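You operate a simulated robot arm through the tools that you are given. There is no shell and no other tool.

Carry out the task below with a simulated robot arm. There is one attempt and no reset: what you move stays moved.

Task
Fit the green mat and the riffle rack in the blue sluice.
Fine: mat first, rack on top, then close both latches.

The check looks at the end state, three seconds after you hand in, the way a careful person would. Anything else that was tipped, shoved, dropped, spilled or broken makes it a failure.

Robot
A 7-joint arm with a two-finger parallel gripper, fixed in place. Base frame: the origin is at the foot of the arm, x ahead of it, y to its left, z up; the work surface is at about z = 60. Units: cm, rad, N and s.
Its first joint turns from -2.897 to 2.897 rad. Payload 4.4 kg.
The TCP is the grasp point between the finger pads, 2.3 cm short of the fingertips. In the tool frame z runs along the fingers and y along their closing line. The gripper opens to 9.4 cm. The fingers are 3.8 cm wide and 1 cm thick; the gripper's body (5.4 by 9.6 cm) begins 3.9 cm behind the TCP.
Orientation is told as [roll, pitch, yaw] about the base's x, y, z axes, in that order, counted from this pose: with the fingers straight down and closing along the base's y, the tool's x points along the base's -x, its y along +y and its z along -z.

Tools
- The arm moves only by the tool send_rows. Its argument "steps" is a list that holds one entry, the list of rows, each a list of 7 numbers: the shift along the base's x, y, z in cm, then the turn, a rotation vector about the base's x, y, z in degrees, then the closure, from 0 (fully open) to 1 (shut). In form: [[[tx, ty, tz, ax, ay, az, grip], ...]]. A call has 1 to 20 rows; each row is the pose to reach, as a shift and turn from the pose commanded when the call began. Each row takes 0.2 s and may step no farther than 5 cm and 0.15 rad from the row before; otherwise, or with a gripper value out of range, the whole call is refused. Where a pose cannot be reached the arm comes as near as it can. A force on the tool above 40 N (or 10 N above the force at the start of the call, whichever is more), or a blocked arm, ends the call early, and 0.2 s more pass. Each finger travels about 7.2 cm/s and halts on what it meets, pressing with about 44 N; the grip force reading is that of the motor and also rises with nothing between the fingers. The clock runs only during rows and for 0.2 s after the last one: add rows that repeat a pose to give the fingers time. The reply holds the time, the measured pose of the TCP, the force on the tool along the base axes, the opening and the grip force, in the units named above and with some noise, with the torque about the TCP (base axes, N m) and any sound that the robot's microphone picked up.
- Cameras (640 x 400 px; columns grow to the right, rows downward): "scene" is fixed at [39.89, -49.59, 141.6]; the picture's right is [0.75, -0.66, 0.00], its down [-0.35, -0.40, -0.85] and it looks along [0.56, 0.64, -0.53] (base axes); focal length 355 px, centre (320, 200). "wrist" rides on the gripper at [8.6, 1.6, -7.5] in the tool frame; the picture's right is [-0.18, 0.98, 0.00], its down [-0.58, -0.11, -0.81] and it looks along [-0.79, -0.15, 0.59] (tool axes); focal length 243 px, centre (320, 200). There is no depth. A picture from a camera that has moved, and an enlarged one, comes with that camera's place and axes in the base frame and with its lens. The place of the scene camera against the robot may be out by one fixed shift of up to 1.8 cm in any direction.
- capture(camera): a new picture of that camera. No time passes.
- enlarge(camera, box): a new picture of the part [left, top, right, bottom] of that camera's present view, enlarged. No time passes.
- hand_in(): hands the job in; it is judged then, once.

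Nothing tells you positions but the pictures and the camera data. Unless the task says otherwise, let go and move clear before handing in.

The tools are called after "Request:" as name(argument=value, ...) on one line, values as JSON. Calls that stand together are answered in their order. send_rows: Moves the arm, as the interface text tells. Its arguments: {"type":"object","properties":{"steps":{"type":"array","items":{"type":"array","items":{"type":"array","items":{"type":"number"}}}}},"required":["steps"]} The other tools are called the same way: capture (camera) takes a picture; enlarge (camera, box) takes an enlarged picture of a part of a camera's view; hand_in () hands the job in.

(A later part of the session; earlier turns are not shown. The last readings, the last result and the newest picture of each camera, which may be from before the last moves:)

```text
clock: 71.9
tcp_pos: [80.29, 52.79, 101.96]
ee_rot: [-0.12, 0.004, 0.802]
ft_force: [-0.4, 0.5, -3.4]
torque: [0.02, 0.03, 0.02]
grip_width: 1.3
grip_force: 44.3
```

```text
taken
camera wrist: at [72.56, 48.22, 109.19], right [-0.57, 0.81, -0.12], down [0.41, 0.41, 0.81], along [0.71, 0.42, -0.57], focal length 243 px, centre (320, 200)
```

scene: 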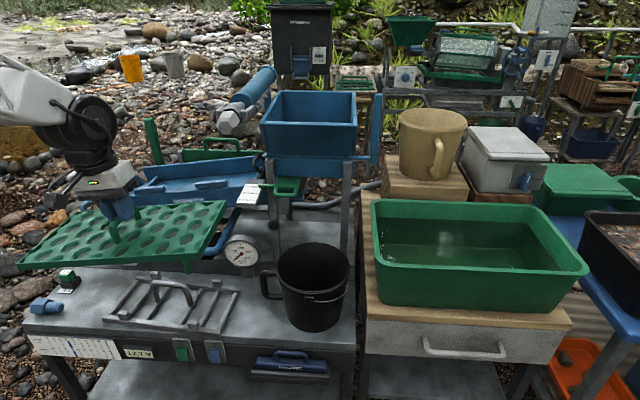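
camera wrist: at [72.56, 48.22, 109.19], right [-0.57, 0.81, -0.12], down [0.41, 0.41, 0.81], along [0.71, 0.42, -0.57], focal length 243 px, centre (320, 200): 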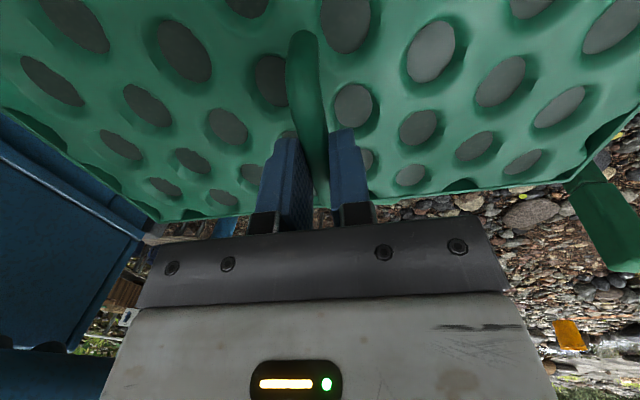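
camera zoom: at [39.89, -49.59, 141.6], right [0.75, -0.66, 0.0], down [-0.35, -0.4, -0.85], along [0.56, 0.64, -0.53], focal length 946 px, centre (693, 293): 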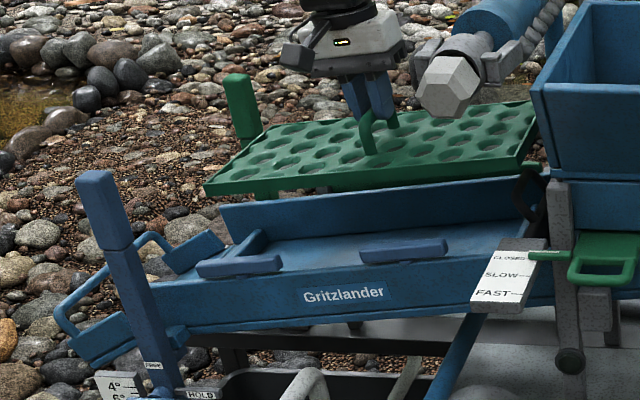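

The mat is over the sluice. I'm shifting it 4 cm toward the lower end to centre it, then lowering to just above the walls.

Request:
send_rows(steps=[[[-1.5, 1.4, 0, 0, 0, 0, 1], [-3.05, 2.75, 0, 0, 0, 0, 1], [-3.05, 2.75, -2, 0, 0, 0, 1], [-3.05, 2.75, -4, 0, 0, 0, 1], [-3.05, 2.75, -6, 0, 0, 0, 1], [-3.05, 2.75, -7, 0, 0, 0, 1], [-3.05, 2.75, -7, 0, 0, 0, 1]]])

Request:
enlarge(camera="scene", box=[80, 110, 280, 235])

Request:
capture(camera="wrist")

```text
clock: 73.5
tcp_pos: [77.3, 55.39, 94.86]
ee_rot: [-0.121, 0.004, 0.801]
ft_force: [0.0, 0.3, -3.3]
torque: [0.05, 0.0, 0.02]
grip_width: 1.31
grip_force: 44.3
```

```text
3.20 times, centred on (180, 172) of scene
camera zoom: at [39.89, -49.59, 141.6], right [0.75, -0.66, 0.0], down [-0.35, -0.4, -0.85], along [0.56, 0.64, -0.53], focal length 1136 px, centre (768, 288)
```

zoom: 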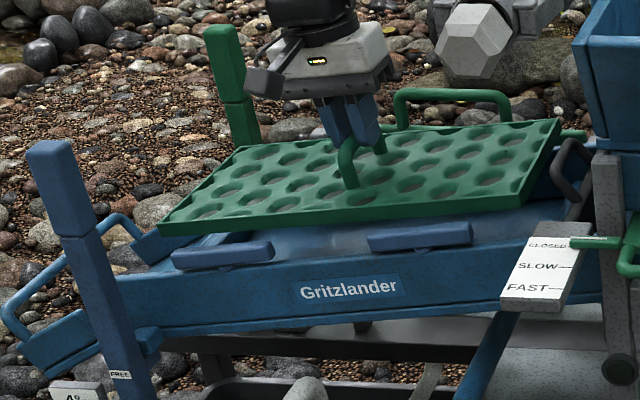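

```text
taken
camera wrist: at [69.52, 50.96, 102.14], right [-0.57, 0.81, -0.12], down [0.41, 0.41, 0.81], along [0.71, 0.42, -0.57], focal length 243 px, centre (320, 200)
```

wrist: 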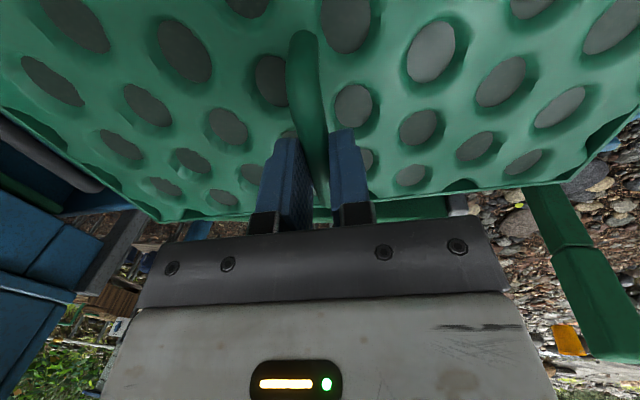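

I'll zoom further to check the mat's slope and position against the sluice walls.

Request:
enlarge(camera="scene", box=[120, 140, 200, 190])

Request:
enlarge(camera="scene", box=[190, 140, 270, 190])

```text
8.00 times, centred on (160, 165) of scene
camera zoom: at [39.89, -49.59, 141.6], right [0.75, -0.66, 0.0], down [-0.35, -0.4, -0.85], along [0.56, 0.64, -0.53], focal length 2839 px, centre (1600, 480)
```

zoom: 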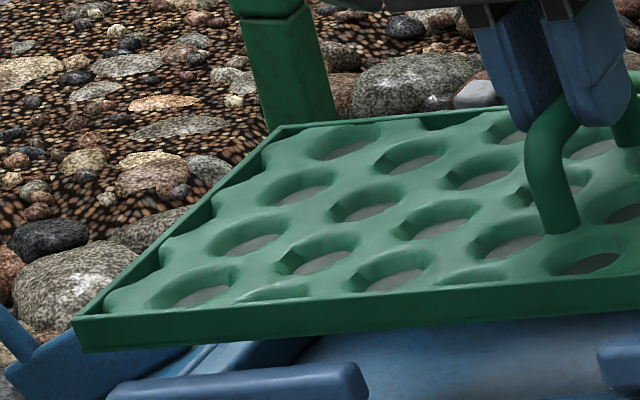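

```text
8.00 times, centred on (230, 165) of scene
camera zoom: at [39.89, -49.59, 141.6], right [0.75, -0.66, 0.0], down [-0.35, -0.4, -0.85], along [0.56, 0.64, -0.53], focal length 2839 px, centre (1040, 480)
```

zoom: 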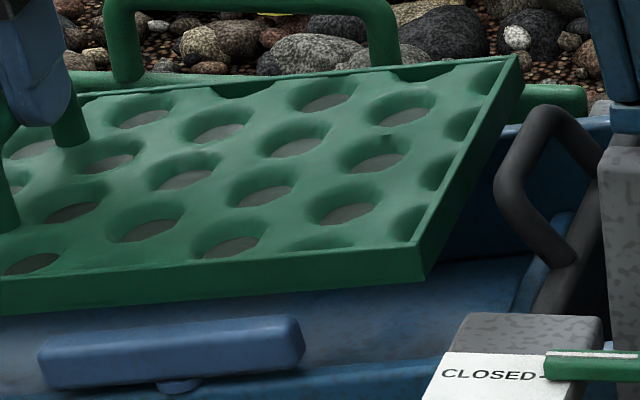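

The position is consistent with the recess. I'm lowering carefully, watching for contact.

Request:
send_rows(steps=[[[0, 0, -1, 0, 0, 0, 1], [0, 0, -2, 0, 0, 0, 1], [0, 0, -3, 0, 0, 0, 1], [0, 0, -4, 0, 0, 0, 1], [0, 0, -5, 0, 0, 0, 1], [0, 0, -5.5, 0, 0, 0, 1], [0, 0, -5.5, 0, 0, 0, 1]]])

Request:
enlarge(camera="scene", box=[80, 110, 280, 235])

Request:
capture(camera="wrist")

```text
clock: 75.1
tcp_pos: [77.27, 55.38, 89.35]
ee_rot: [-0.121, 0.004, 0.8]
ft_force: [0.0, 0.9, -3.3]
torque: [-0.01, 0.03, 0.0]
grip_width: 1.31
grip_force: 43.5
```

```text
3.20 times, centred on (180, 172) of scene
camera zoom: at [39.89, -49.59, 141.6], right [0.75, -0.66, 0.0], down [-0.35, -0.4, -0.85], along [0.56, 0.64, -0.53], focal length 1136 px, centre (768, 288)
```

zoom: 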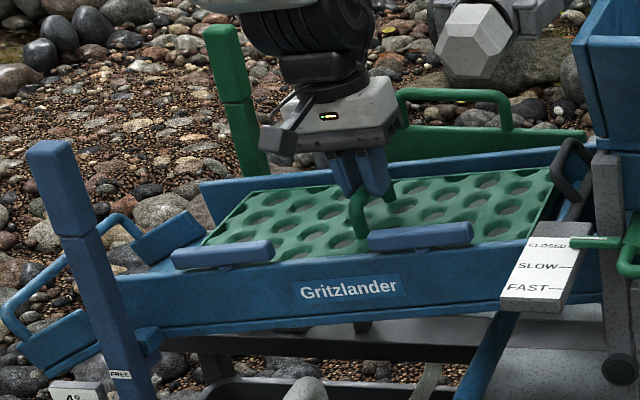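

```text
taken
camera wrist: at [69.48, 50.93, 96.63], right [-0.57, 0.81, -0.12], down [0.41, 0.41, 0.81], along [0.71, 0.42, -0.57], focal length 243 px, centre (320, 200)
```

wrist: 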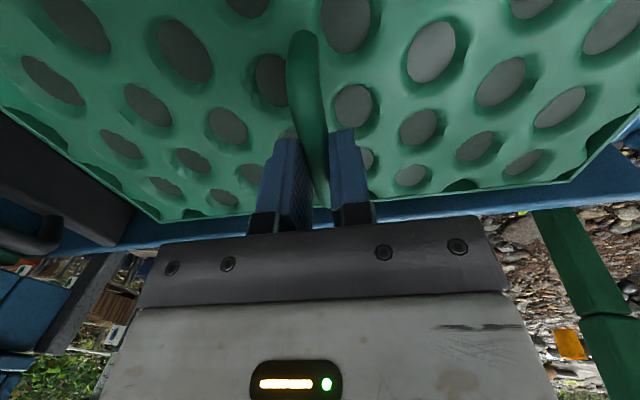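

The mat is inside the walls and touching nothing. I'll continue in small steps to find the floor.

Request:
send_rows(steps=[[[0, 0, -0.4, 0, 0, 0, 1], [0, 0, -0.8, 0, 0, 0, 1], [0, 0, -1.2, 0, 0, 0, 1], [0, 0, -1.6, 0, 0, 0, 1], [0, 0, -1.6, 0, 0, 0, 1]]])

Request:
enlarge(camera="scene", box=[120, 140, 200, 190])

Request:
enlarge(camera="scene", box=[190, 140, 270, 190])

```text
clock: 76.3
tcp_pos: [77.23, 55.41, 87.79]
ee_rot: [-0.119, 0.001, 0.802]
ft_force: [0.7, 0.4, -3.2]
torque: [0.02, 0.02, 0.02]
grip_width: 1.32
grip_force: 43.9
```

```text
8.00 times, centred on (160, 165) of scene
camera zoom: at [39.89, -49.59, 141.6], right [0.75, -0.66, 0.0], down [-0.35, -0.4, -0.85], along [0.56, 0.64, -0.53], focal length 2839 px, centre (1600, 480)
```

zoom: 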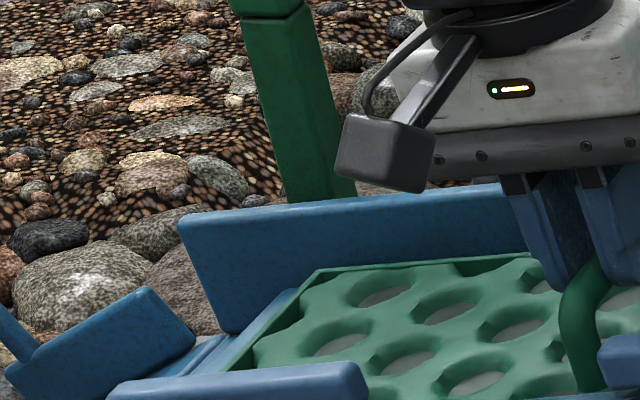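

```text
8.00 times, centred on (230, 165) of scene
camera zoom: at [39.89, -49.59, 141.6], right [0.75, -0.66, 0.0], down [-0.35, -0.4, -0.85], along [0.56, 0.64, -0.53], focal length 2839 px, centre (1040, 480)
```

zoom: 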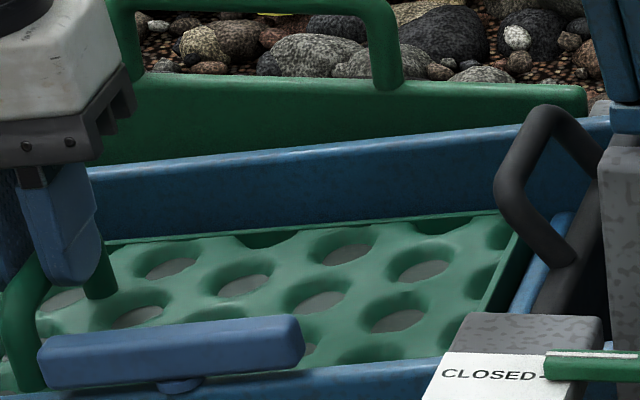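

Both crossbars are visible just outside the mat's ends, so it is lined up. I'm lowering further to contact.

Request:
send_rows(steps=[[[0, 0, -0.3, 0, 0, 0, 1], [0, 0, -0.6, 0, 0, 0, 1], [0, 0, -0.9, 0, 0, 0, 1], [0, 0, -0.9, 0, 0, 0, 1]]])

Request:
enlarge(camera="scene", box=[120, 140, 200, 190])

Request:
enlarge(camera="scene", box=[190, 140, 270, 190])

```text
clock: 77.3
tcp_pos: [77.28, 55.4, 87.06]
ee_rot: [-0.121, 0.006, 0.8]
ft_force: [0.2, -0.2, -4.0]
torque: [0.02, 0.03, -0.01]
grip_width: 1.32
grip_force: 44.3
```

```text
8.00 times, centred on (160, 165) of scene
camera zoom: at [39.89, -49.59, 141.6], right [0.75, -0.66, 0.0], down [-0.35, -0.4, -0.85], along [0.56, 0.64, -0.53], focal length 2839 px, centre (1600, 480)
```

zoom: 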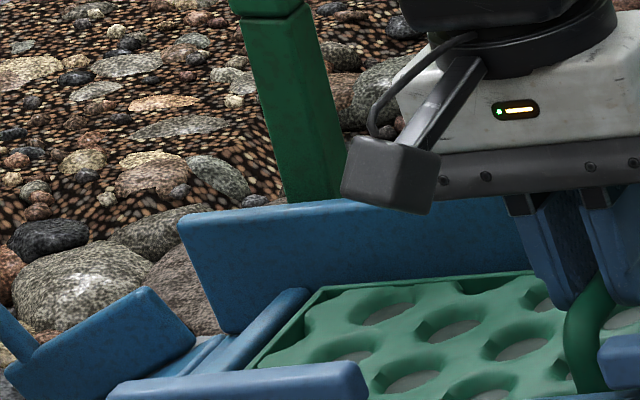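

```text
8.00 times, centred on (230, 165) of scene
camera zoom: at [39.89, -49.59, 141.6], right [0.75, -0.66, 0.0], down [-0.35, -0.4, -0.85], along [0.56, 0.64, -0.53], focal length 2839 px, centre (1040, 480)
```

zoom: 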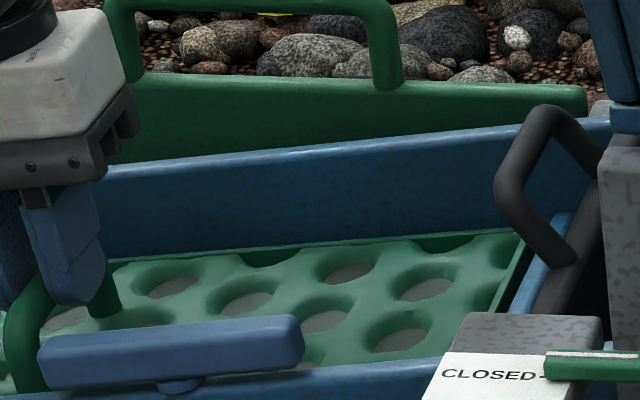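

Still hanging free. I'm continuing down in fine steps until the weight comes off.

Request:
send_rows(steps=[[[0, 0, -0.25, 0, 0, 0, 1], [0, 0, -0.5, 0, 0, 0, 1], [0, 0, -0.75, 0, 0, 0, 1], [0, 0, -0.75, 0, 0, 0, 1]]])

```text
clock: 78.3
tcp_pos: [77.24, 55.33, 86.12]
ee_rot: [-0.121, 0.004, 0.801]
ft_force: [-0.4, 0.7, -2.3]
torque: [0.02, -0.03, 0.06]
grip_width: 1.33
grip_force: 43.4
```

Request:
send_rows(steps=[[[0, 0, -0.25, 0, 0, 0, 1], [0, 0, -0.5, 0, 0, 0, 1], [0, 0, -0.5, 0, 0, 0, 1]]])

Request:
enlarge(camera="scene", box=[120, 140, 200, 190])

Request:
enlarge(camera="scene", box=[190, 140, 270, 190])

```text
clock: 79.2
tcp_pos: [77.38, 55.4, 86.01]
ee_rot: [-0.123, 0.0, 0.803]
ft_force: [-1.6, 1.6, 3.2]
torque: [-0.09, 0.13, 0.07]
grip_width: 1.32
grip_force: 44.0
stopped in row 3: the force on the tool passed its limit at 41 N (the readings are from after the stop); the commanded pose is now the measured one
```

```text
8.00 times, centred on (160, 165) of scene
camera zoom: at [39.89, -49.59, 141.6], right [0.75, -0.66, 0.0], down [-0.35, -0.4, -0.85], along [0.56, 0.64, -0.53], focal length 2839 px, centre (1600, 480)
```

zoom: 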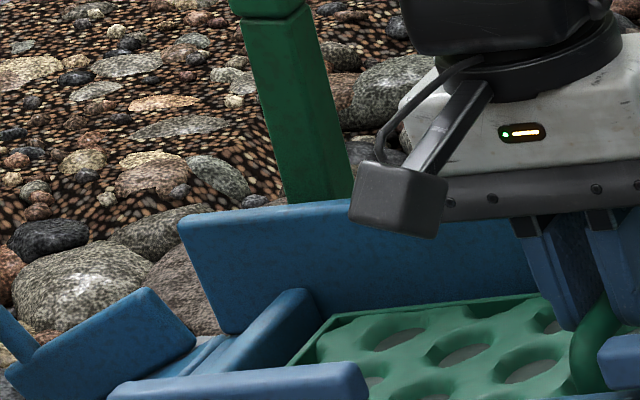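

```text
8.00 times, centred on (230, 165) of scene
camera zoom: at [39.89, -49.59, 141.6], right [0.75, -0.66, 0.0], down [-0.35, -0.4, -0.85], along [0.56, 0.64, -0.53], focal length 2839 px, centre (1040, 480)
```

zoom: 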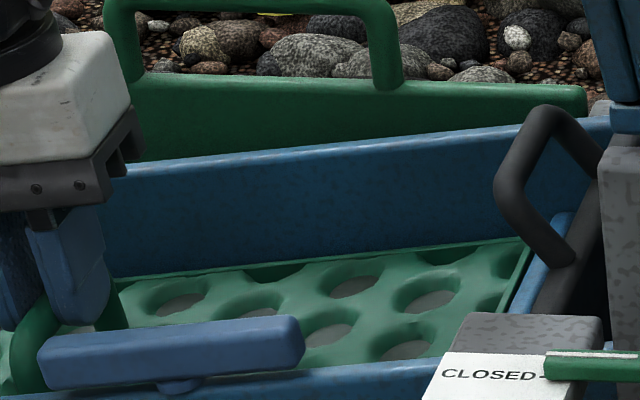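

The mat is on the floor of the recess at TCP z ≈ 86.0. I'll release it and back straight up.

Request:
send_rows(steps=[[[0, 0, 0, 0, 0, 0, 0.9], [0, 0, 0, 0, 0, 0, 0.75], [0, 0, 0, 0, 0, 0, 0.6], [0, 0, 0, 0, 0, 0, 0.5], [0, 0, 0, 0, 0, 0, 0.5], [0, 0, 1, 0, 0, 0, 0.5], [0, 0, 2, 0, 0, 0, 0.5], [0, 0, 4, 0, 0, 0, 0.5], [0, 0, 6, 0, 0, 0, 0.5], [0, 0, 9, 0, 0, 0, 0.5], [0, 0, 12, 0, 0, 0, 0.5], [0, 0, 15, 0, 0, 0, 0.5], [0, 0, 15, 0, 0, 0, 0.5]]])

Request:
enlarge(camera="scene", box=[80, 110, 280, 235])

Request:
enlarge(camera="wrist", box=[120, 0, 520, 200])

```text
clock: 82.0
tcp_pos: [77.22, 55.4, 101.01]
ee_rot: [-0.122, 0.003, 0.802]
ft_force: [-0.7, 0.4, 0.3]
torque: [-0.02, 0.02, 0.05]
grip_width: 4.68
grip_force: 0.0
```

```text
3.20 times, centred on (180, 172) of scene
camera zoom: at [39.89, -49.59, 141.6], right [0.75, -0.66, 0.0], down [-0.35, -0.4, -0.85], along [0.56, 0.64, -0.53], focal length 1136 px, centre (768, 288)
```

zoom: 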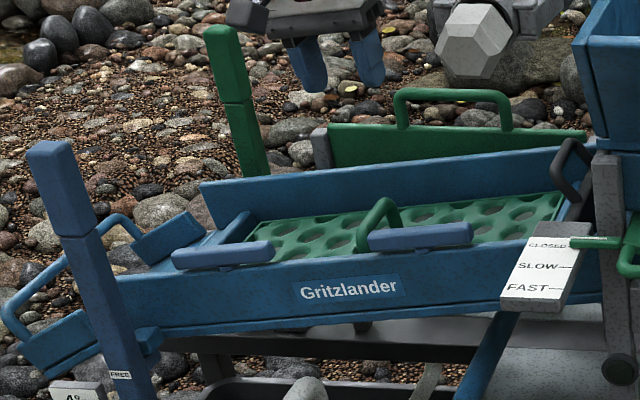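

```text
1.60 times, centred on (320, 100) of wrist
camera zoom: at [69.48, 50.89, 108.22], right [-0.57, 0.81, -0.12], down [0.41, 0.41, 0.81], along [0.71, 0.42, -0.57], focal length 388 px, centre (320, 360)
```

zoom: 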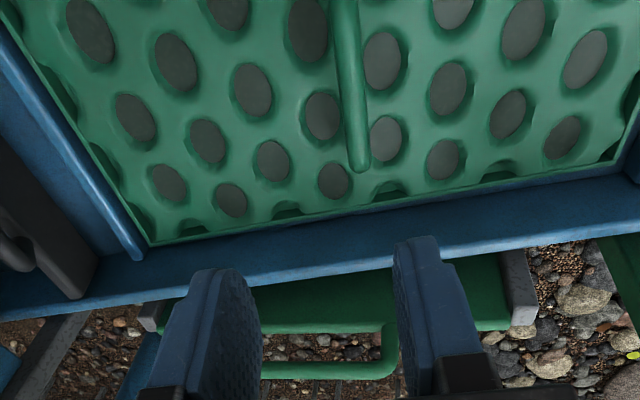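

The mat sits in the recess between the crossbars. I'll back off and level the hand to check it from above.

Request:
send_rows(steps=[[[0, 0, 4, 1, 1, 0, 0.5], [-1, -1, 8, 2, 2, 1, 0.3], [-4, -3, 11, 3, 3, 3, 0.1], [-7, -6, 14, 4, 4, 5, 0], [-10, -9, 16, 4.87, 5.03, 7, 0], [-12, -11, 18, 4.87, 5.03, 9, 0], [-12, -11, 18, 4.87, 5.03, 9, 0]]])

Request:
capture(camera="wrist")

Request:
enlarge(camera="wrist", box=[120, 0, 320, 125])

Request:
enlarge(camera="wrist", box=[300, 0, 500, 125])

```text
refused: row 4 steps farther than a row can; nothing moved
```

```text
taken
camera wrist: at [69.48, 50.89, 108.22], right [-0.57, 0.81, -0.12], down [0.41, 0.41, 0.81], along [0.71, 0.42, -0.57], focal length 243 px, centre (320, 200)
```

wrist: 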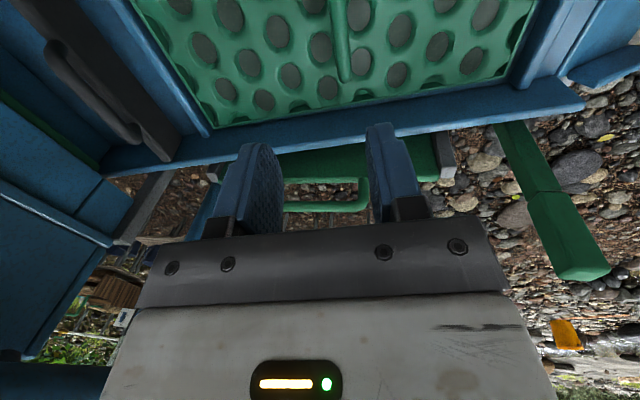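

```text
3.20 times, centred on (220, 62) of wrist
camera zoom: at [69.48, 50.89, 108.22], right [-0.57, 0.81, -0.12], down [0.41, 0.41, 0.81], along [0.71, 0.42, -0.57], focal length 776 px, centre (640, 640)
```

zoom: 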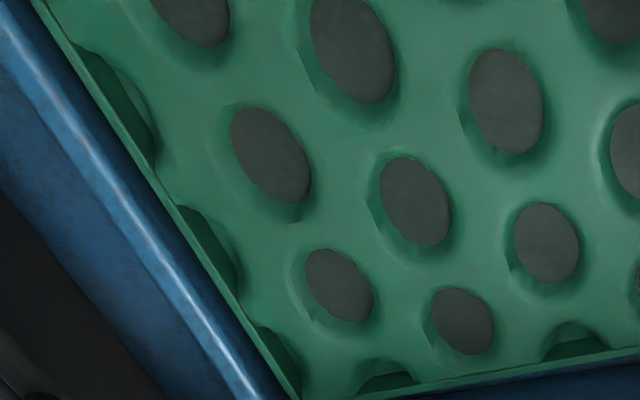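

```text
3.20 times, centred on (400, 62) of wrist
camera zoom: at [69.48, 50.89, 108.22], right [-0.57, 0.81, -0.12], down [0.41, 0.41, 0.81], along [0.71, 0.42, -0.57], focal length 776 px, centre (64, 640)
```

zoom: 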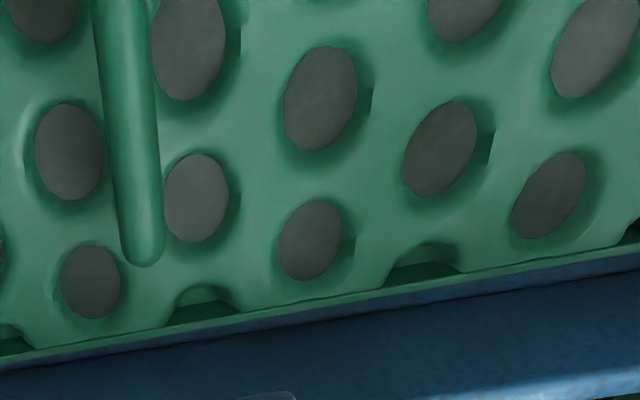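

One step was too long again, so I'm resending with finer steps.

Request:
send_rows(steps=[[[0, 0, 4, 1, 1, 0, 0.5], [-1, -1, 8, 2, 2, 1, 0.3], [-3, -3, 11, 3, 3, 3, 0.1], [-5.5, -5, 14, 4, 4, 5, 0], [-8, -7, 16, 4.87, 5.03, 7, 0], [-10, -9, 18, 4.87, 5.03, 9, 0], [-10, -9, 18, 4.87, 5.03, 9, 0]]])

Request:
capture(camera="wrist")

Request:
enlarge(camera="wrist", box=[120, 0, 320, 125])

Request:
enlarge(camera="wrist", box=[300, 0, 500, 125])

```text
clock: 83.6
tcp_pos: [67.17, 46.24, 118.87]
ee_rot: [-0.001, -0.01, 0.958]
ft_force: [0.1, -0.2, -0.3]
torque: [-0.02, -0.01, -0.01]
grip_width: 9.39
grip_force: 0.0
```

```text
taken
camera wrist: at [60.95, 40.07, 126.25], right [-0.7, 0.72, 0.0], down [0.42, 0.41, 0.81], along [0.58, 0.57, -0.58], focal length 243 px, centre (320, 200)
```

wrist: 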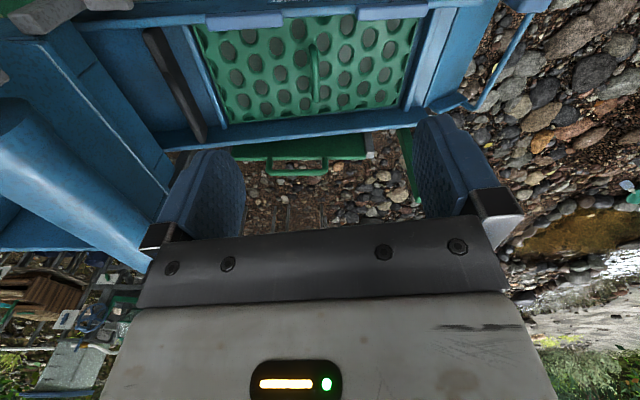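

```text
3.20 times, centred on (220, 62) of wrist
camera zoom: at [60.95, 40.07, 126.25], right [-0.7, 0.72, 0.0], down [0.42, 0.41, 0.81], along [0.58, 0.57, -0.58], focal length 776 px, centre (640, 640)
```

zoom: 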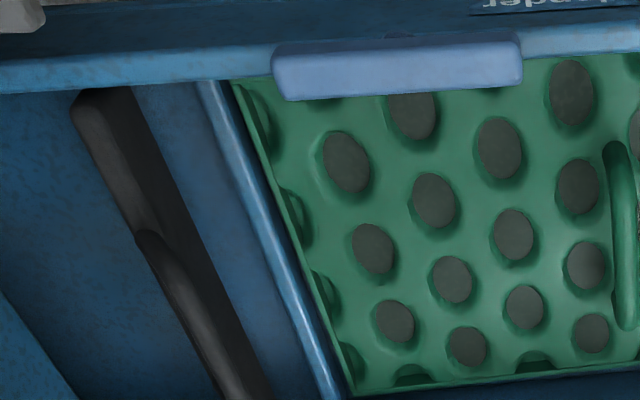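

```text
3.20 times, centred on (400, 62) of wrist
camera zoom: at [60.95, 40.07, 126.25], right [-0.7, 0.72, 0.0], down [0.42, 0.41, 0.81], along [0.58, 0.57, -0.58], focal length 776 px, centre (64, 640)
```

zoom: 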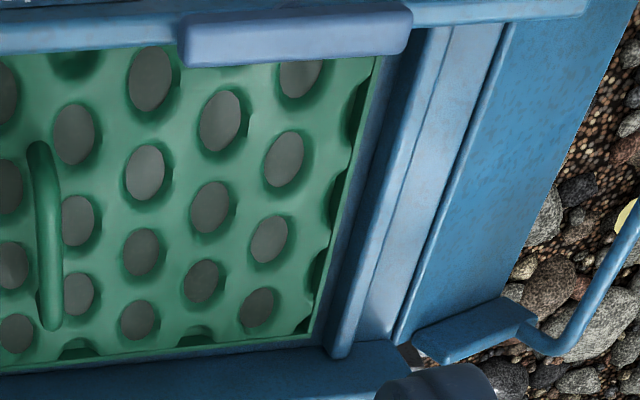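

The mat is flat in the recess with both crossbars clear. Next is the rack, so I'm moving back over the bench and turning the hand so the fingers close across its handle.

Request:
send_rows(steps=[[[-1.2, -1.6, -0.5, 0, 0, -8, 0], [-2.3, -3.1, -1.1, 0, 0, -16, 0], [-3.5, -4.7, -1.6, 0, 0, -24, 0], [-4.7, -6.2, -2.2, 0, 0, -32, 0], [-5.8, -7.8, -2.7, 0, 0, -40, 0], [-7, -9.3, -3.2, 0, 0, -48, 0], [-8.2, -10.9, -3.8, 0, 0, -56, 0], [-9.4, -12.4, -4.3, 0, 0, -64, 0], [-10.5, -14, -4.8, 0, 0, -72, 0], [-11.7, -15.5, -5.4, 0, 0, -80, 0], [-12.9, -17.1, -5.9, 0, 0, -88, 0], [-14, -18.6, -6.5, 0, 0, -96, 0], [-15.2, -20.2, -7, 0, 0, -104.7, 0], [-15.2, -20.2, -7, 0, 0, -104.7, 0]]])

Request:
capture(camera="wrist")

Request:
capture(camera="scene")

```text
refused: row 13 steps farther than a row can; nothing moved
```

```text
taken
camera wrist: at [60.95, 40.07, 126.25], right [-0.7, 0.72, 0.0], down [0.42, 0.41, 0.81], along [0.58, 0.57, -0.58], focal length 243 px, centre (320, 200)
```

wrist: 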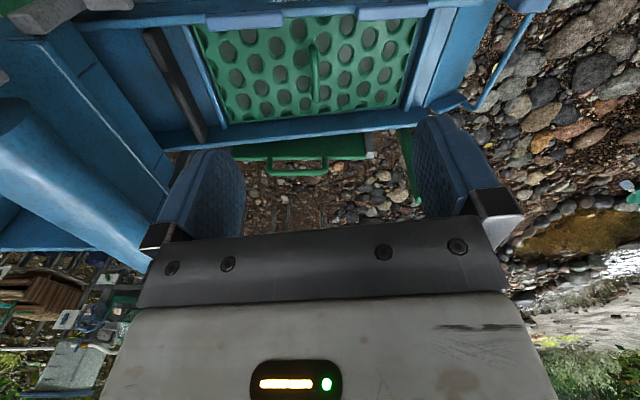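

```text
taken
```

scene: 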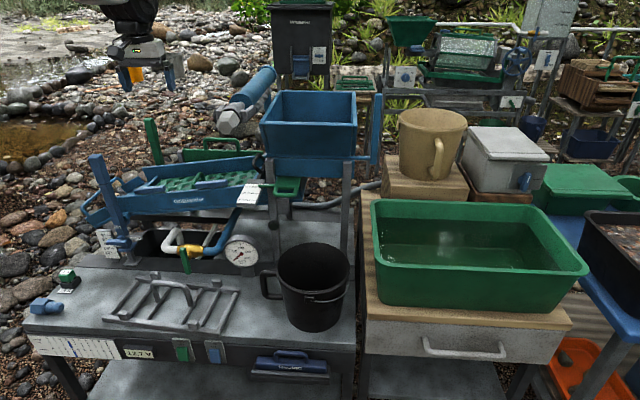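

The turn step was a hair too large, so I'm resending with even steps.

Request:
send_rows(steps=[[[-1.2, -1.6, -0.5, 0, 0, -8, 0], [-2.3, -3.1, -1.1, 0, 0, -16, 0], [-3.5, -4.7, -1.6, 0, 0, -24, 0], [-4.7, -6.2, -2.2, 0, 0, -32, 0], [-5.8, -7.8, -2.7, 0, 0, -40, 0], [-7, -9.3, -3.2, 0, 0, -48, 0], [-8.2, -10.9, -3.8, 0, 0, -56, 0], [-9.4, -12.4, -4.3, 0, 0, -64, 0], [-10.5, -14, -4.8, 0, 0, -72, 0], [-11.7, -15.5, -5.4, 0, 0, -80, 0], [-12.9, -17.1, -5.9, 0, 0, -88, 0], [-14, -18.6, -6.5, 0, 0, -96, 0], [-15.2, -20.2, -7, 0, 0, -104, 0], [-15.2, -20.2, -7, 0, 0, -104.7, 0]]])

Request:
capture(camera="wrist")

Request:
capture(camera="scene")

```text
clock: 86.6
tcp_pos: [52.02, 26.22, 111.88]
ee_rot: [-0.002, -0.01, -0.87]
ft_force: [-0.9, 0.0, 0.1]
torque: [-0.01, 0.01, -0.02]
grip_width: 9.39
grip_force: 0.1
```

```text
taken
camera wrist: at [47.73, 33.9, 119.26], right [0.87, 0.49, 0.0], down [0.29, -0.51, 0.81], along [0.4, -0.71, -0.58], focal length 243 px, centre (320, 200)
```

wrist: 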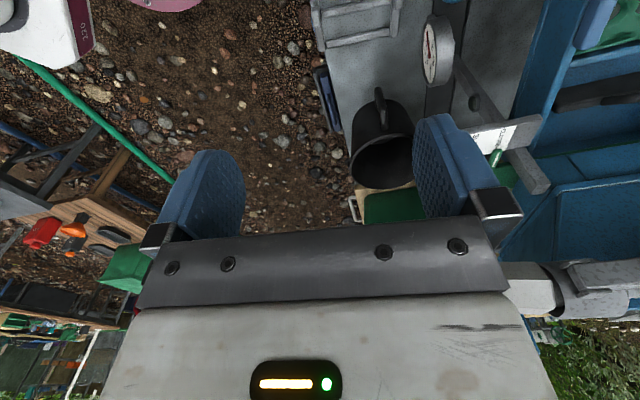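

```text
taken
```

scene: 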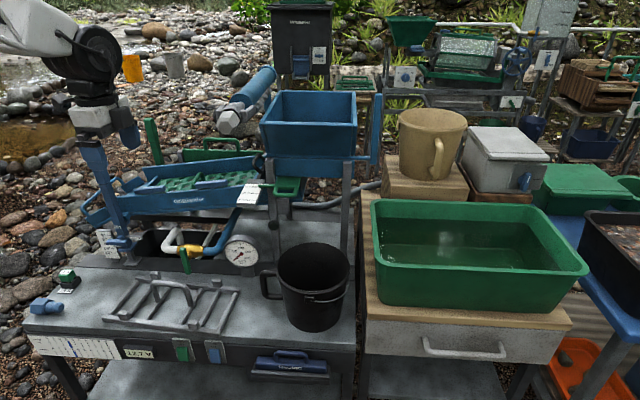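

The hand is turned. I'm lowering over the rack's handle and checking alignment from there.

Request:
send_rows(steps=[[[0.8, 1.1, -4, 0, 0, 0, 0], [1.6, 2.3, -8, 0, 0, 0, 0], [2.4, 3.5, -12, 0, 0, 0, 0], [3.2, 4.6, -16, 0, 0, 0, 0], [3.6, 5.2, -20, 0, 0, 0, 0], [3.6, 5.2, -24, 0, 0, 0, 0], [3.6, 5.2, -27, 0, 0, 0, 0], [3.6, 5.2, -27, 0, 0, 0, 0]]])

Request:
capture(camera="wrist")

Request:
enlarge(camera="wrist", box=[160, 0, 480, 200])

Request:
enlarge(camera="scene", box=[60, 180, 300, 330])

```text
clock: 88.4
tcp_pos: [55.65, 31.44, 84.79]
ee_rot: [0.0, -0.009, -0.87]
ft_force: [-0.3, -0.6, -0.2]
torque: [-0.01, 0.02, -0.03]
grip_width: 9.4
grip_force: 0.0
```

```text
taken
camera wrist: at [51.35, 39.11, 92.24], right [0.87, 0.49, 0.0], down [0.29, -0.51, 0.81], along [0.4, -0.7, -0.58], focal length 243 px, centre (320, 200)
```

wrist: 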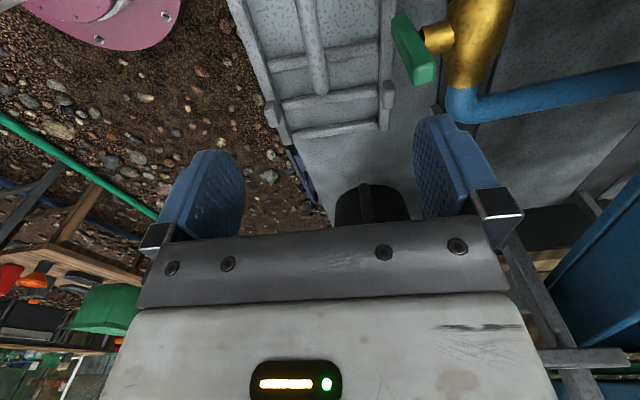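

```text
2.00 times, centred on (320, 100) of wrist
camera zoom: at [51.35, 39.11, 92.24], right [0.87, 0.49, 0.0], down [0.29, -0.51, 0.81], along [0.4, -0.7, -0.58], focal length 485 px, centre (320, 400)
```

zoom: 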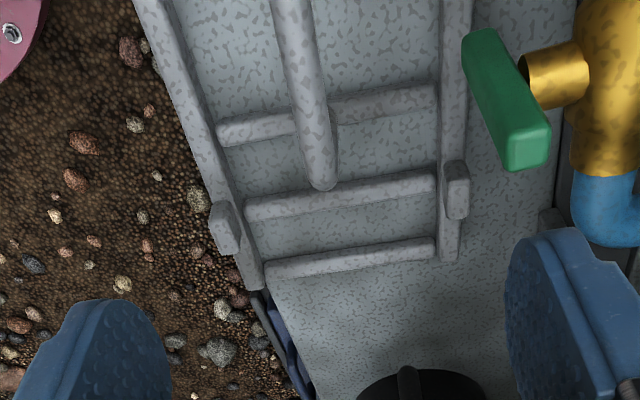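

```text
2.67 times, centred on (180, 255) of scene
camera zoom: at [39.89, -49.59, 141.6], right [0.75, -0.66, 0.0], down [-0.35, -0.4, -0.85], along [0.56, 0.64, -0.53], focal length 946 px, centre (693, 53)
```

zoom: 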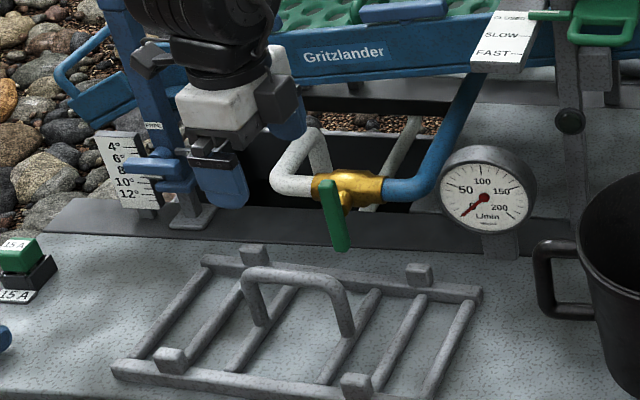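

The handle bar is just off to one side of the gripper centre. The green valve lever hangs over the rack's far rail, so after gripping I must lift only slightly and slide the rack toward the base before raising it. I'm narrowing the fingers and descending.

Request:
send_rows(steps=[[[-0.45, -0.4, 0, 0, 0.5, 0, 0.36], [-0.45, -0.4, -3, 0, 0.5, 0, 0.36], [-0.45, -0.4, -6, 0, 0.5, 0, 0.36], [-0.45, -0.4, -8, 0, 0.5, 0, 0.36], [-0.45, -0.4, -9, 0, 0.5, 0, 0.36], [-0.45, -0.4, -9, 0, 0.5, 0, 0.36]]])

Request:
capture(camera="wrist")

Request:
enlarge(camera="scene", box=[90, 220, 250, 320])

```text
clock: 89.8
tcp_pos: [55.26, 31.02, 75.81]
ee_rot: [-0.006, -0.004, -0.869]
ft_force: [-0.5, -0.9, -0.1]
torque: [0.02, 0.01, -0.02]
grip_width: 6.04
grip_force: 0.2
```

```text
taken
camera wrist: at [50.96, 38.69, 83.29], right [0.87, 0.49, -0.01], down [0.29, -0.51, 0.81], along [0.4, -0.7, -0.59], focal length 243 px, centre (320, 200)
```

wrist: 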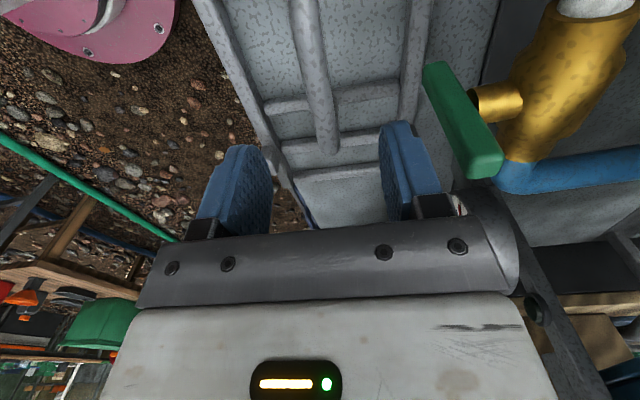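

```text
4.00 times, centred on (170, 270) of scene
camera zoom: at [39.89, -49.59, 141.6], right [0.75, -0.66, 0.0], down [-0.35, -0.4, -0.85], along [0.56, 0.64, -0.53], focal length 1420 px, centre (920, -80)
```

zoom: 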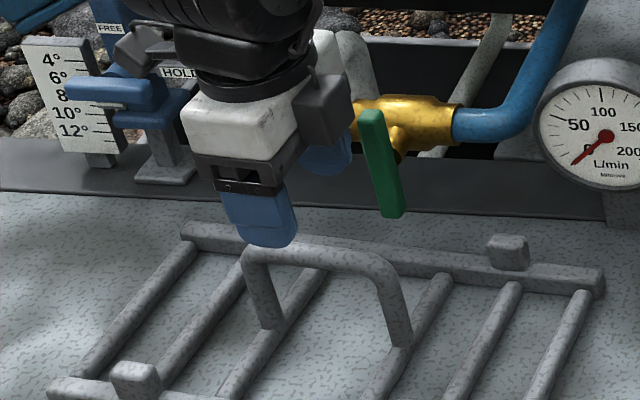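

The bar is centred between the fingers at about z 67–68. I'm descending to grip it.

Request:
send_rows(steps=[[[0, 0, -2, 0, 0, 0, 0.36], [0, 0, -4, 0, 0, 0, 0.36], [0, 0, -5.5, 0, 0, 0, 0.36], [0, 0, -6.8, 0, 0, 0, 0.36], [0, 0, -6.8, 0, 0, 0, 0.36]]])

Request:
capture(camera="wrist")

Request:
enlarge(camera="scene", box=[90, 220, 250, 320])

```text
clock: 91.0
tcp_pos: [55.26, 31.06, 69.13]
ee_rot: [-0.007, -0.004, -0.868]
ft_force: [-0.2, 0.4, 0.5]
torque: [0.02, 0.01, -0.02]
grip_width: 6.0
grip_force: 0.1
```

```text
taken
camera wrist: at [50.96, 38.72, 76.5], right [0.87, 0.49, -0.01], down [0.29, -0.51, 0.81], along [0.4, -0.7, -0.59], focal length 243 px, centre (320, 200)
```

wrist: 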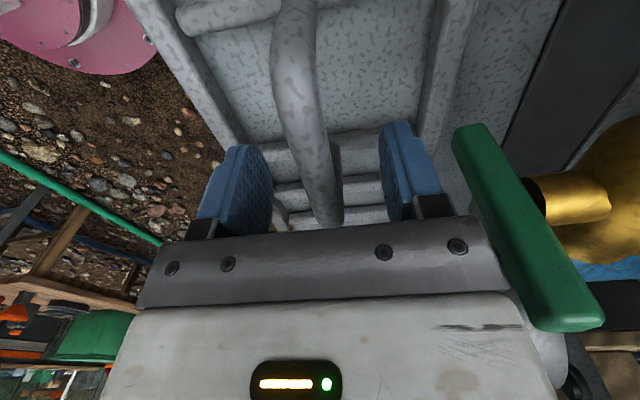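

```text
4.00 times, centred on (170, 270) of scene
camera zoom: at [39.89, -49.59, 141.6], right [0.75, -0.66, 0.0], down [-0.35, -0.4, -0.85], along [0.56, 0.64, -0.53], focal length 1420 px, centre (920, -80)
```

zoom: 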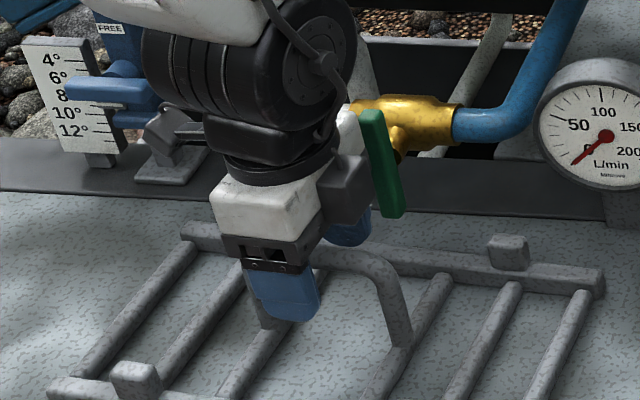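

The bar sits well between the pads. I'm lowering half a centimetre more and closing.

Request:
send_rows(steps=[[[0, 0, -0.5, 0, 0, 0, 0.36], [0, 0, -0.5, 0, 0, 0, 0.6], [0, 0, -0.5, 0, 0, 0, 0.8], [0, 0, -0.5, 0, 0, 0, 1], [0, 0, -0.5, 0, 0, 0, 1], [0, 0, -0.5, 0, 0, 0, 1], [0, 0, -0.5, 0, 0, 0, 1]]])

Request:
capture(camera="wrist")

```text
clock: 92.6
tcp_pos: [55.14, 30.99, 68.69]
ee_rot: [-0.007, -0.004, -0.869]
ft_force: [0.3, 0.1, -0.9]
torque: [0.01, 0.02, -0.19]
grip_width: 1.56
grip_force: 43.5
```

```text
taken
camera wrist: at [50.91, 38.71, 76.01], right [0.87, 0.49, -0.01], down [0.29, -0.51, 0.81], along [0.4, -0.7, -0.59], focal length 243 px, centre (320, 200)
```

wrist: 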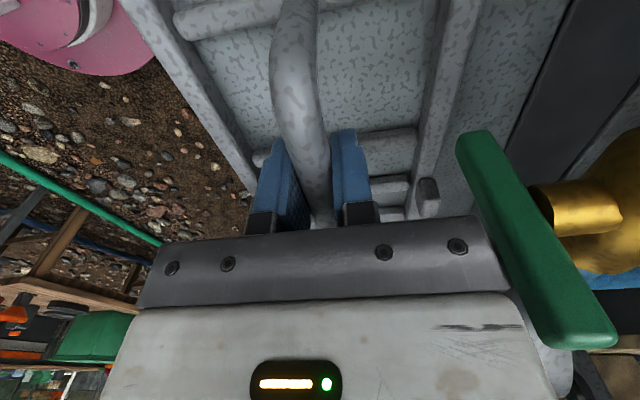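

The rack handle is gripped at 1.56 cm. I'll lift slightly and check the load.

Request:
send_rows(steps=[[[0, 0, 0.4, 0, 0, 0, 1], [0, 0, 0.8, 0, 0, 0, 1], [0, 0, 1.3, 0, 0, 0, 1], [0, 0, 1.8, 0, 0, 0, 1], [0, 0, 1.8, 0, 0, 0, 1]]])

Request:
capture(camera="wrist")

Request:
enlarge(camera="scene", box=[80, 220, 280, 345])

```text
clock: 93.8
tcp_pos: [55.22, 31.07, 70.54]
ee_rot: [-0.008, -0.004, -0.869]
ft_force: [0.6, 1.1, -3.9]
torque: [-0.03, -0.01, -0.02]
grip_width: 1.55
grip_force: 43.8
```

```text
taken
camera wrist: at [50.92, 38.71, 77.84], right [0.87, 0.49, -0.01], down [0.29, -0.51, 0.81], along [0.4, -0.7, -0.59], focal length 243 px, centre (320, 200)
```

wrist: 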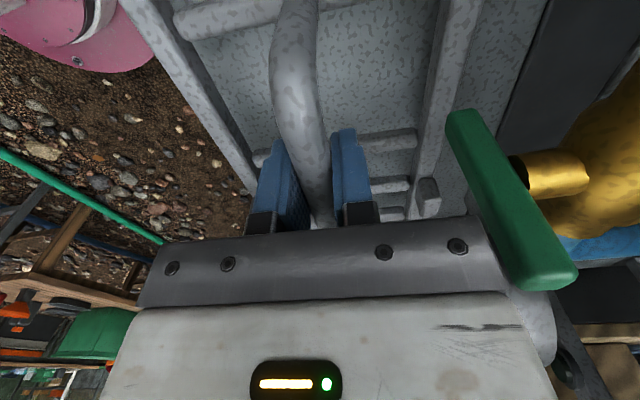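

```text
3.20 times, centred on (180, 282) of scene
camera zoom: at [39.89, -49.59, 141.6], right [0.75, -0.66, 0.0], down [-0.35, -0.4, -0.85], along [0.56, 0.64, -0.53], focal length 1136 px, centre (768, -64)
```

zoom: 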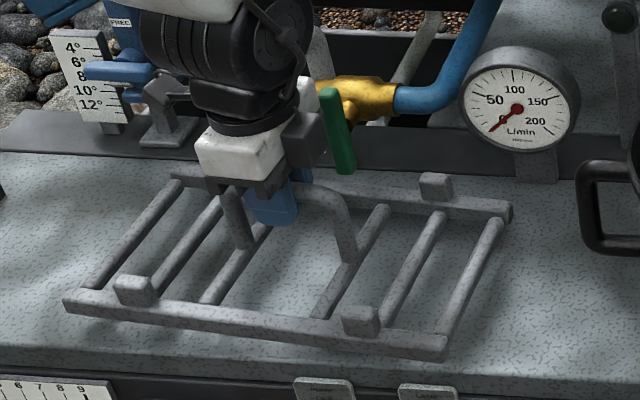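

The rack is level at about 0.4 kg. I'll slide it toward the base to get out from under the lever, then lift.

Request:
send_rows(steps=[[[-1.5, -1.3, 0.2, 0, 0, 0, 1], [-3.1, -2.6, 0.3, 0, 0, 0, 1], [-4.6, -3.9, 0.4, 0, 0, 0, 1], [-5.8, -4.9, 0.5, 0, 0, 0, 1], [-5.8, -4.9, 2, 0, 0, 0, 1], [-5.8, -4.9, 4, 0, 0, 0, 1], [-5.8, -4.9, 7, 0, 0, 0, 1], [-5.8, -4.9, 10, 0, 0, 0, 1], [-5.8, -4.9, 14, 0, 0, 0, 1], [-5.8, -4.9, 18, 0, 0, 0, 1], [-5.8, -4.9, 22, 0, 0, 0, 1], [-5.8, -4.9, 26, 0, 0, 0, 1], [-5.8, -4.9, 30, 0, 0, 0, 1], [-5.8, -4.9, 30, 0, 0, 0, 1]]])

Request:
capture(camera="scene")

Request:
enlarge(camera="scene", box=[0, 160, 240, 310])

Request:
capture(camera="wrist")

```text
clock: 96.8
tcp_pos: [49.37, 25.8, 100.22]
ee_rot: [-0.007, -0.004, -0.869]
ft_force: [-0.1, -0.9, -3.9]
torque: [0.01, -0.03, 0.01]
grip_width: 1.52
grip_force: 43.8
```

```text
taken
```

scene: 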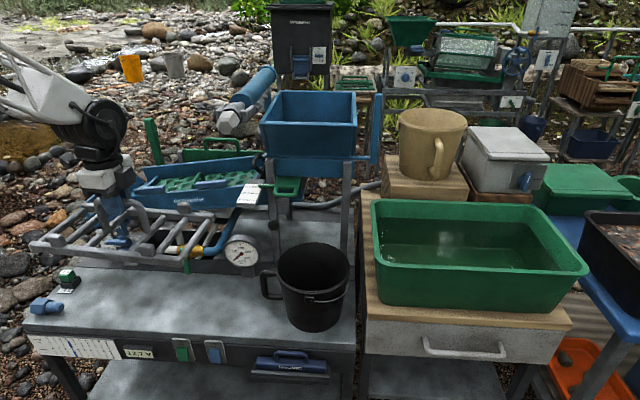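

```text
2.67 times, centred on (120, 235) of scene
camera zoom: at [39.89, -49.59, 141.6], right [0.75, -0.66, 0.0], down [-0.35, -0.4, -0.85], along [0.56, 0.64, -0.53], focal length 946 px, centre (853, 107)
```

zoom: 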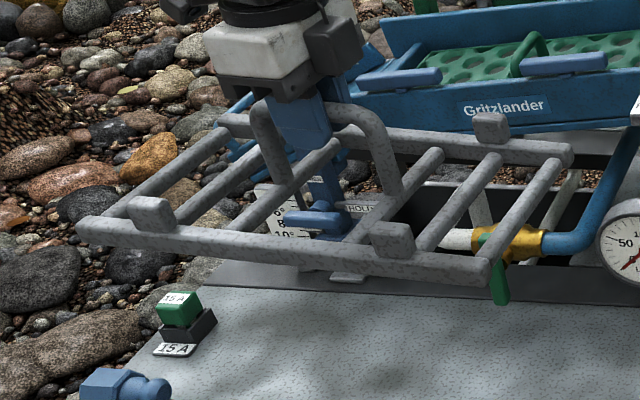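

```text
taken
camera wrist: at [45.17, 33.68, 107.67], right [0.87, 0.49, -0.01], down [0.29, -0.51, 0.81], along [0.4, -0.7, -0.59], focal length 243 px, centre (320, 200)
```

wrist: 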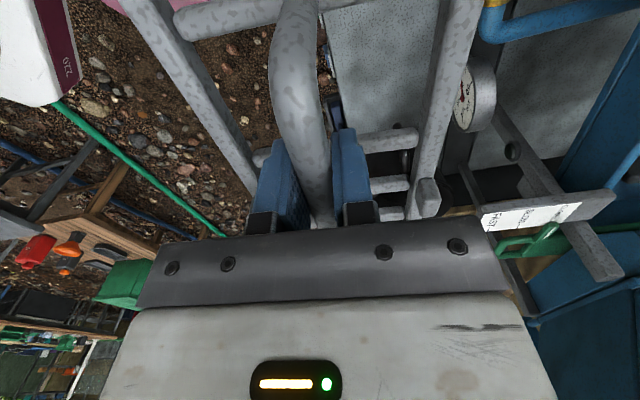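

The rack is clear and measures about 34 × 15.7 cm, with tab blocks on top of the rails spaced to match the latches. I'm turning it to the sluice heading and tilting it 7°.

Request:
send_rows(steps=[[[1.2, -1.2, 2, 0, 0, 2.8, 1], [2.5, -2.4, 3.8, 0, 0, 5.7, 1], [2.5, -2.4, 3.8, 0, 0, 5.7, 1]]])

Request:
send_rows(steps=[[[0, 0, 0, -1.6, -1.7, 0, 1], [0, 0, 0, -3.2, -3.4, 0, 1], [0, 0, 0, -4.87, -5.03, 0, 1], [0, 0, 0, -4.87, -5.03, 0, 1], [0, 0, 0, -4.87, -5.03, 0, 1]]])

Request:
enlarge(camera="scene", box=[0, 130, 280, 305])

```text
clock: 97.6
tcp_pos: [51.9, 23.7, 104.1]
ee_rot: [-0.008, -0.003, -0.767]
ft_force: [-0.2, -0.7, -4.0]
torque: [0.02, 0.02, 0.01]
grip_width: 1.53
grip_force: 44.0
```

```text
clock: 98.8
tcp_pos: [51.75, 23.61, 104.32]
ee_rot: [-0.005, -0.126, -0.769]
ft_force: [-0.3, -0.9, -4.0]
torque: [0.04, 0.01, 0.02]
grip_width: 1.53
grip_force: 44.4
```

```text
2.29 times, centred on (140, 218) of scene
camera zoom: at [39.89, -49.59, 141.6], right [0.75, -0.66, 0.0], down [-0.35, -0.4, -0.85], along [0.56, 0.64, -0.53], focal length 811 px, centre (731, 160)
```

zoom: 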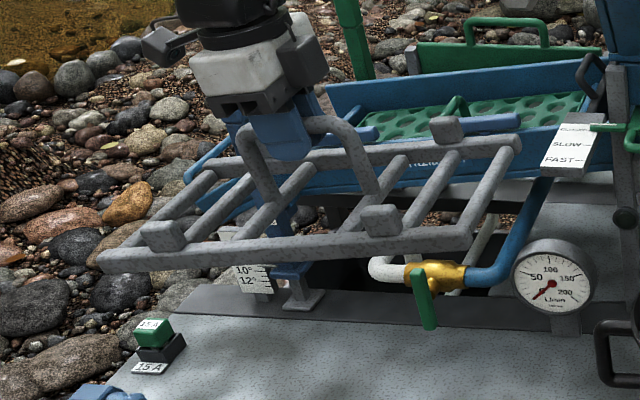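

Good alignment. I'm advancing toward the sluice in stages.

Request:
send_rows(steps=[[[2.9, 3, 0, 0, 0, 0, 1], [5.8, 6, 0, 0, 0, 0, 1], [8.7, 9, 0, 0, 0, 0, 1], [11.6, 12, 0, 0, 0, 0, 1], [14.5, 15, 0, 0, 0, 0, 1], [14.5, 15, 0, 0, 0, 0, 1]]])

Request:
enlarge(camera="scene", box=[40, 90, 320, 265])

Request:
capture(camera="wrist")

```text
clock: 100.2
tcp_pos: [66.5, 38.8, 104.31]
ee_rot: [-0.006, -0.125, -0.769]
ft_force: [-0.8, -0.2, -3.3]
torque: [0.02, 0.02, 0.01]
grip_width: 1.53
grip_force: 44.0
```

```text
2.29 times, centred on (180, 178) of scene
camera zoom: at [39.89, -49.59, 141.6], right [0.75, -0.66, 0.0], down [-0.35, -0.4, -0.85], along [0.56, 0.64, -0.53], focal length 811 px, centre (640, 251)
```

zoom: 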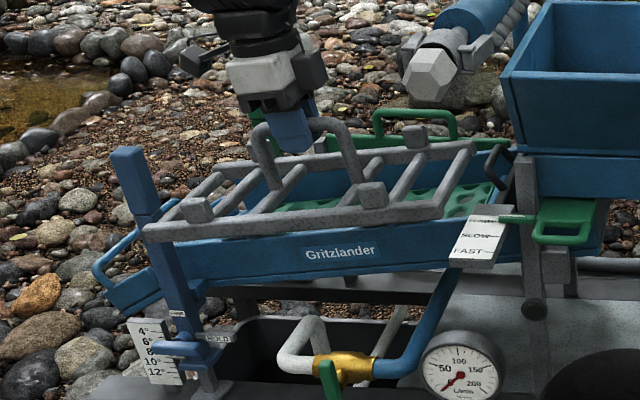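

```text
taken
camera wrist: at [60.84, 46.59, 110.48], right [0.82, 0.58, 0.02], down [0.27, -0.41, 0.87], along [0.51, -0.71, -0.49], focal length 243 px, centre (320, 200)
```

wrist: 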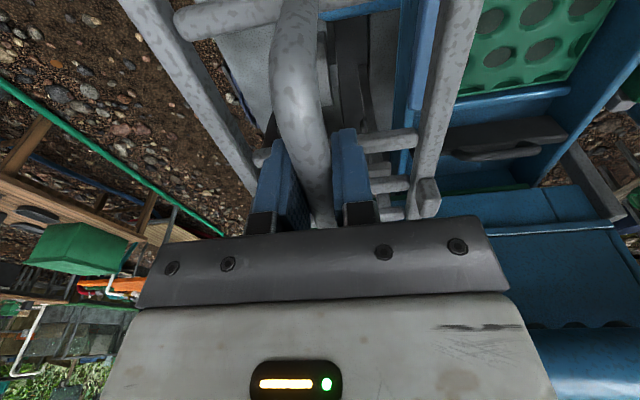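

Clear of the post and the plate. Continuing until the rack is over the recess.

Request:
send_rows(steps=[[[2.6, 2.7, 0, 0, 0, 0, 1], [5.2, 5.4, 0, 0, 0, 0, 1], [7.9, 8.1, 0, 0, 0, 0, 1], [10.5, 10.8, 0, 0, 0, 0, 1], [13.1, 13.5, 0, 0, 0, 0, 1], [13.1, 13.5, 0, 0, 0, 0, 1]]])

Request:
enlarge(camera="scene", box=[60, 90, 300, 240])

Request:
capture(camera="wrist")

```text
clock: 101.6
tcp_pos: [79.57, 52.23, 104.26]
ee_rot: [-0.008, -0.126, -0.768]
ft_force: [-0.1, 0.7, -4.4]
torque: [0.04, 0.04, -0.01]
grip_width: 1.56
grip_force: 44.5
```

```text
2.67 times, centred on (180, 165) of scene
camera zoom: at [39.89, -49.59, 141.6], right [0.75, -0.66, 0.0], down [-0.35, -0.4, -0.85], along [0.56, 0.64, -0.53], focal length 946 px, centre (693, 293)
```

zoom: 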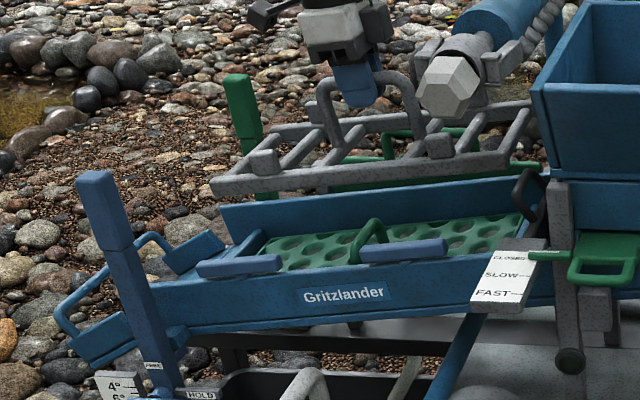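

```text
taken
camera wrist: at [73.88, 60.05, 110.56], right [0.82, 0.58, 0.02], down [0.27, -0.41, 0.87], along [0.51, -0.71, -0.49], focal length 243 px, centre (320, 200)
```

wrist: 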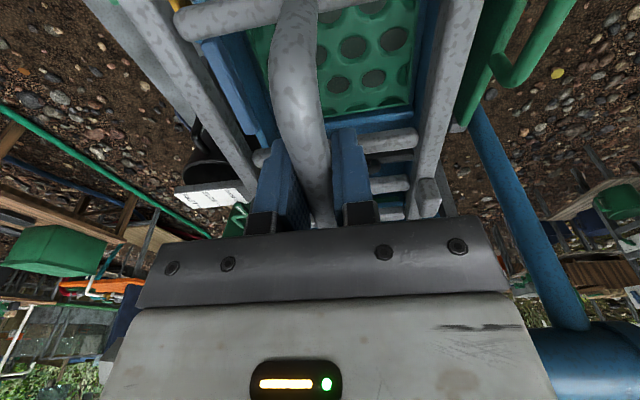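

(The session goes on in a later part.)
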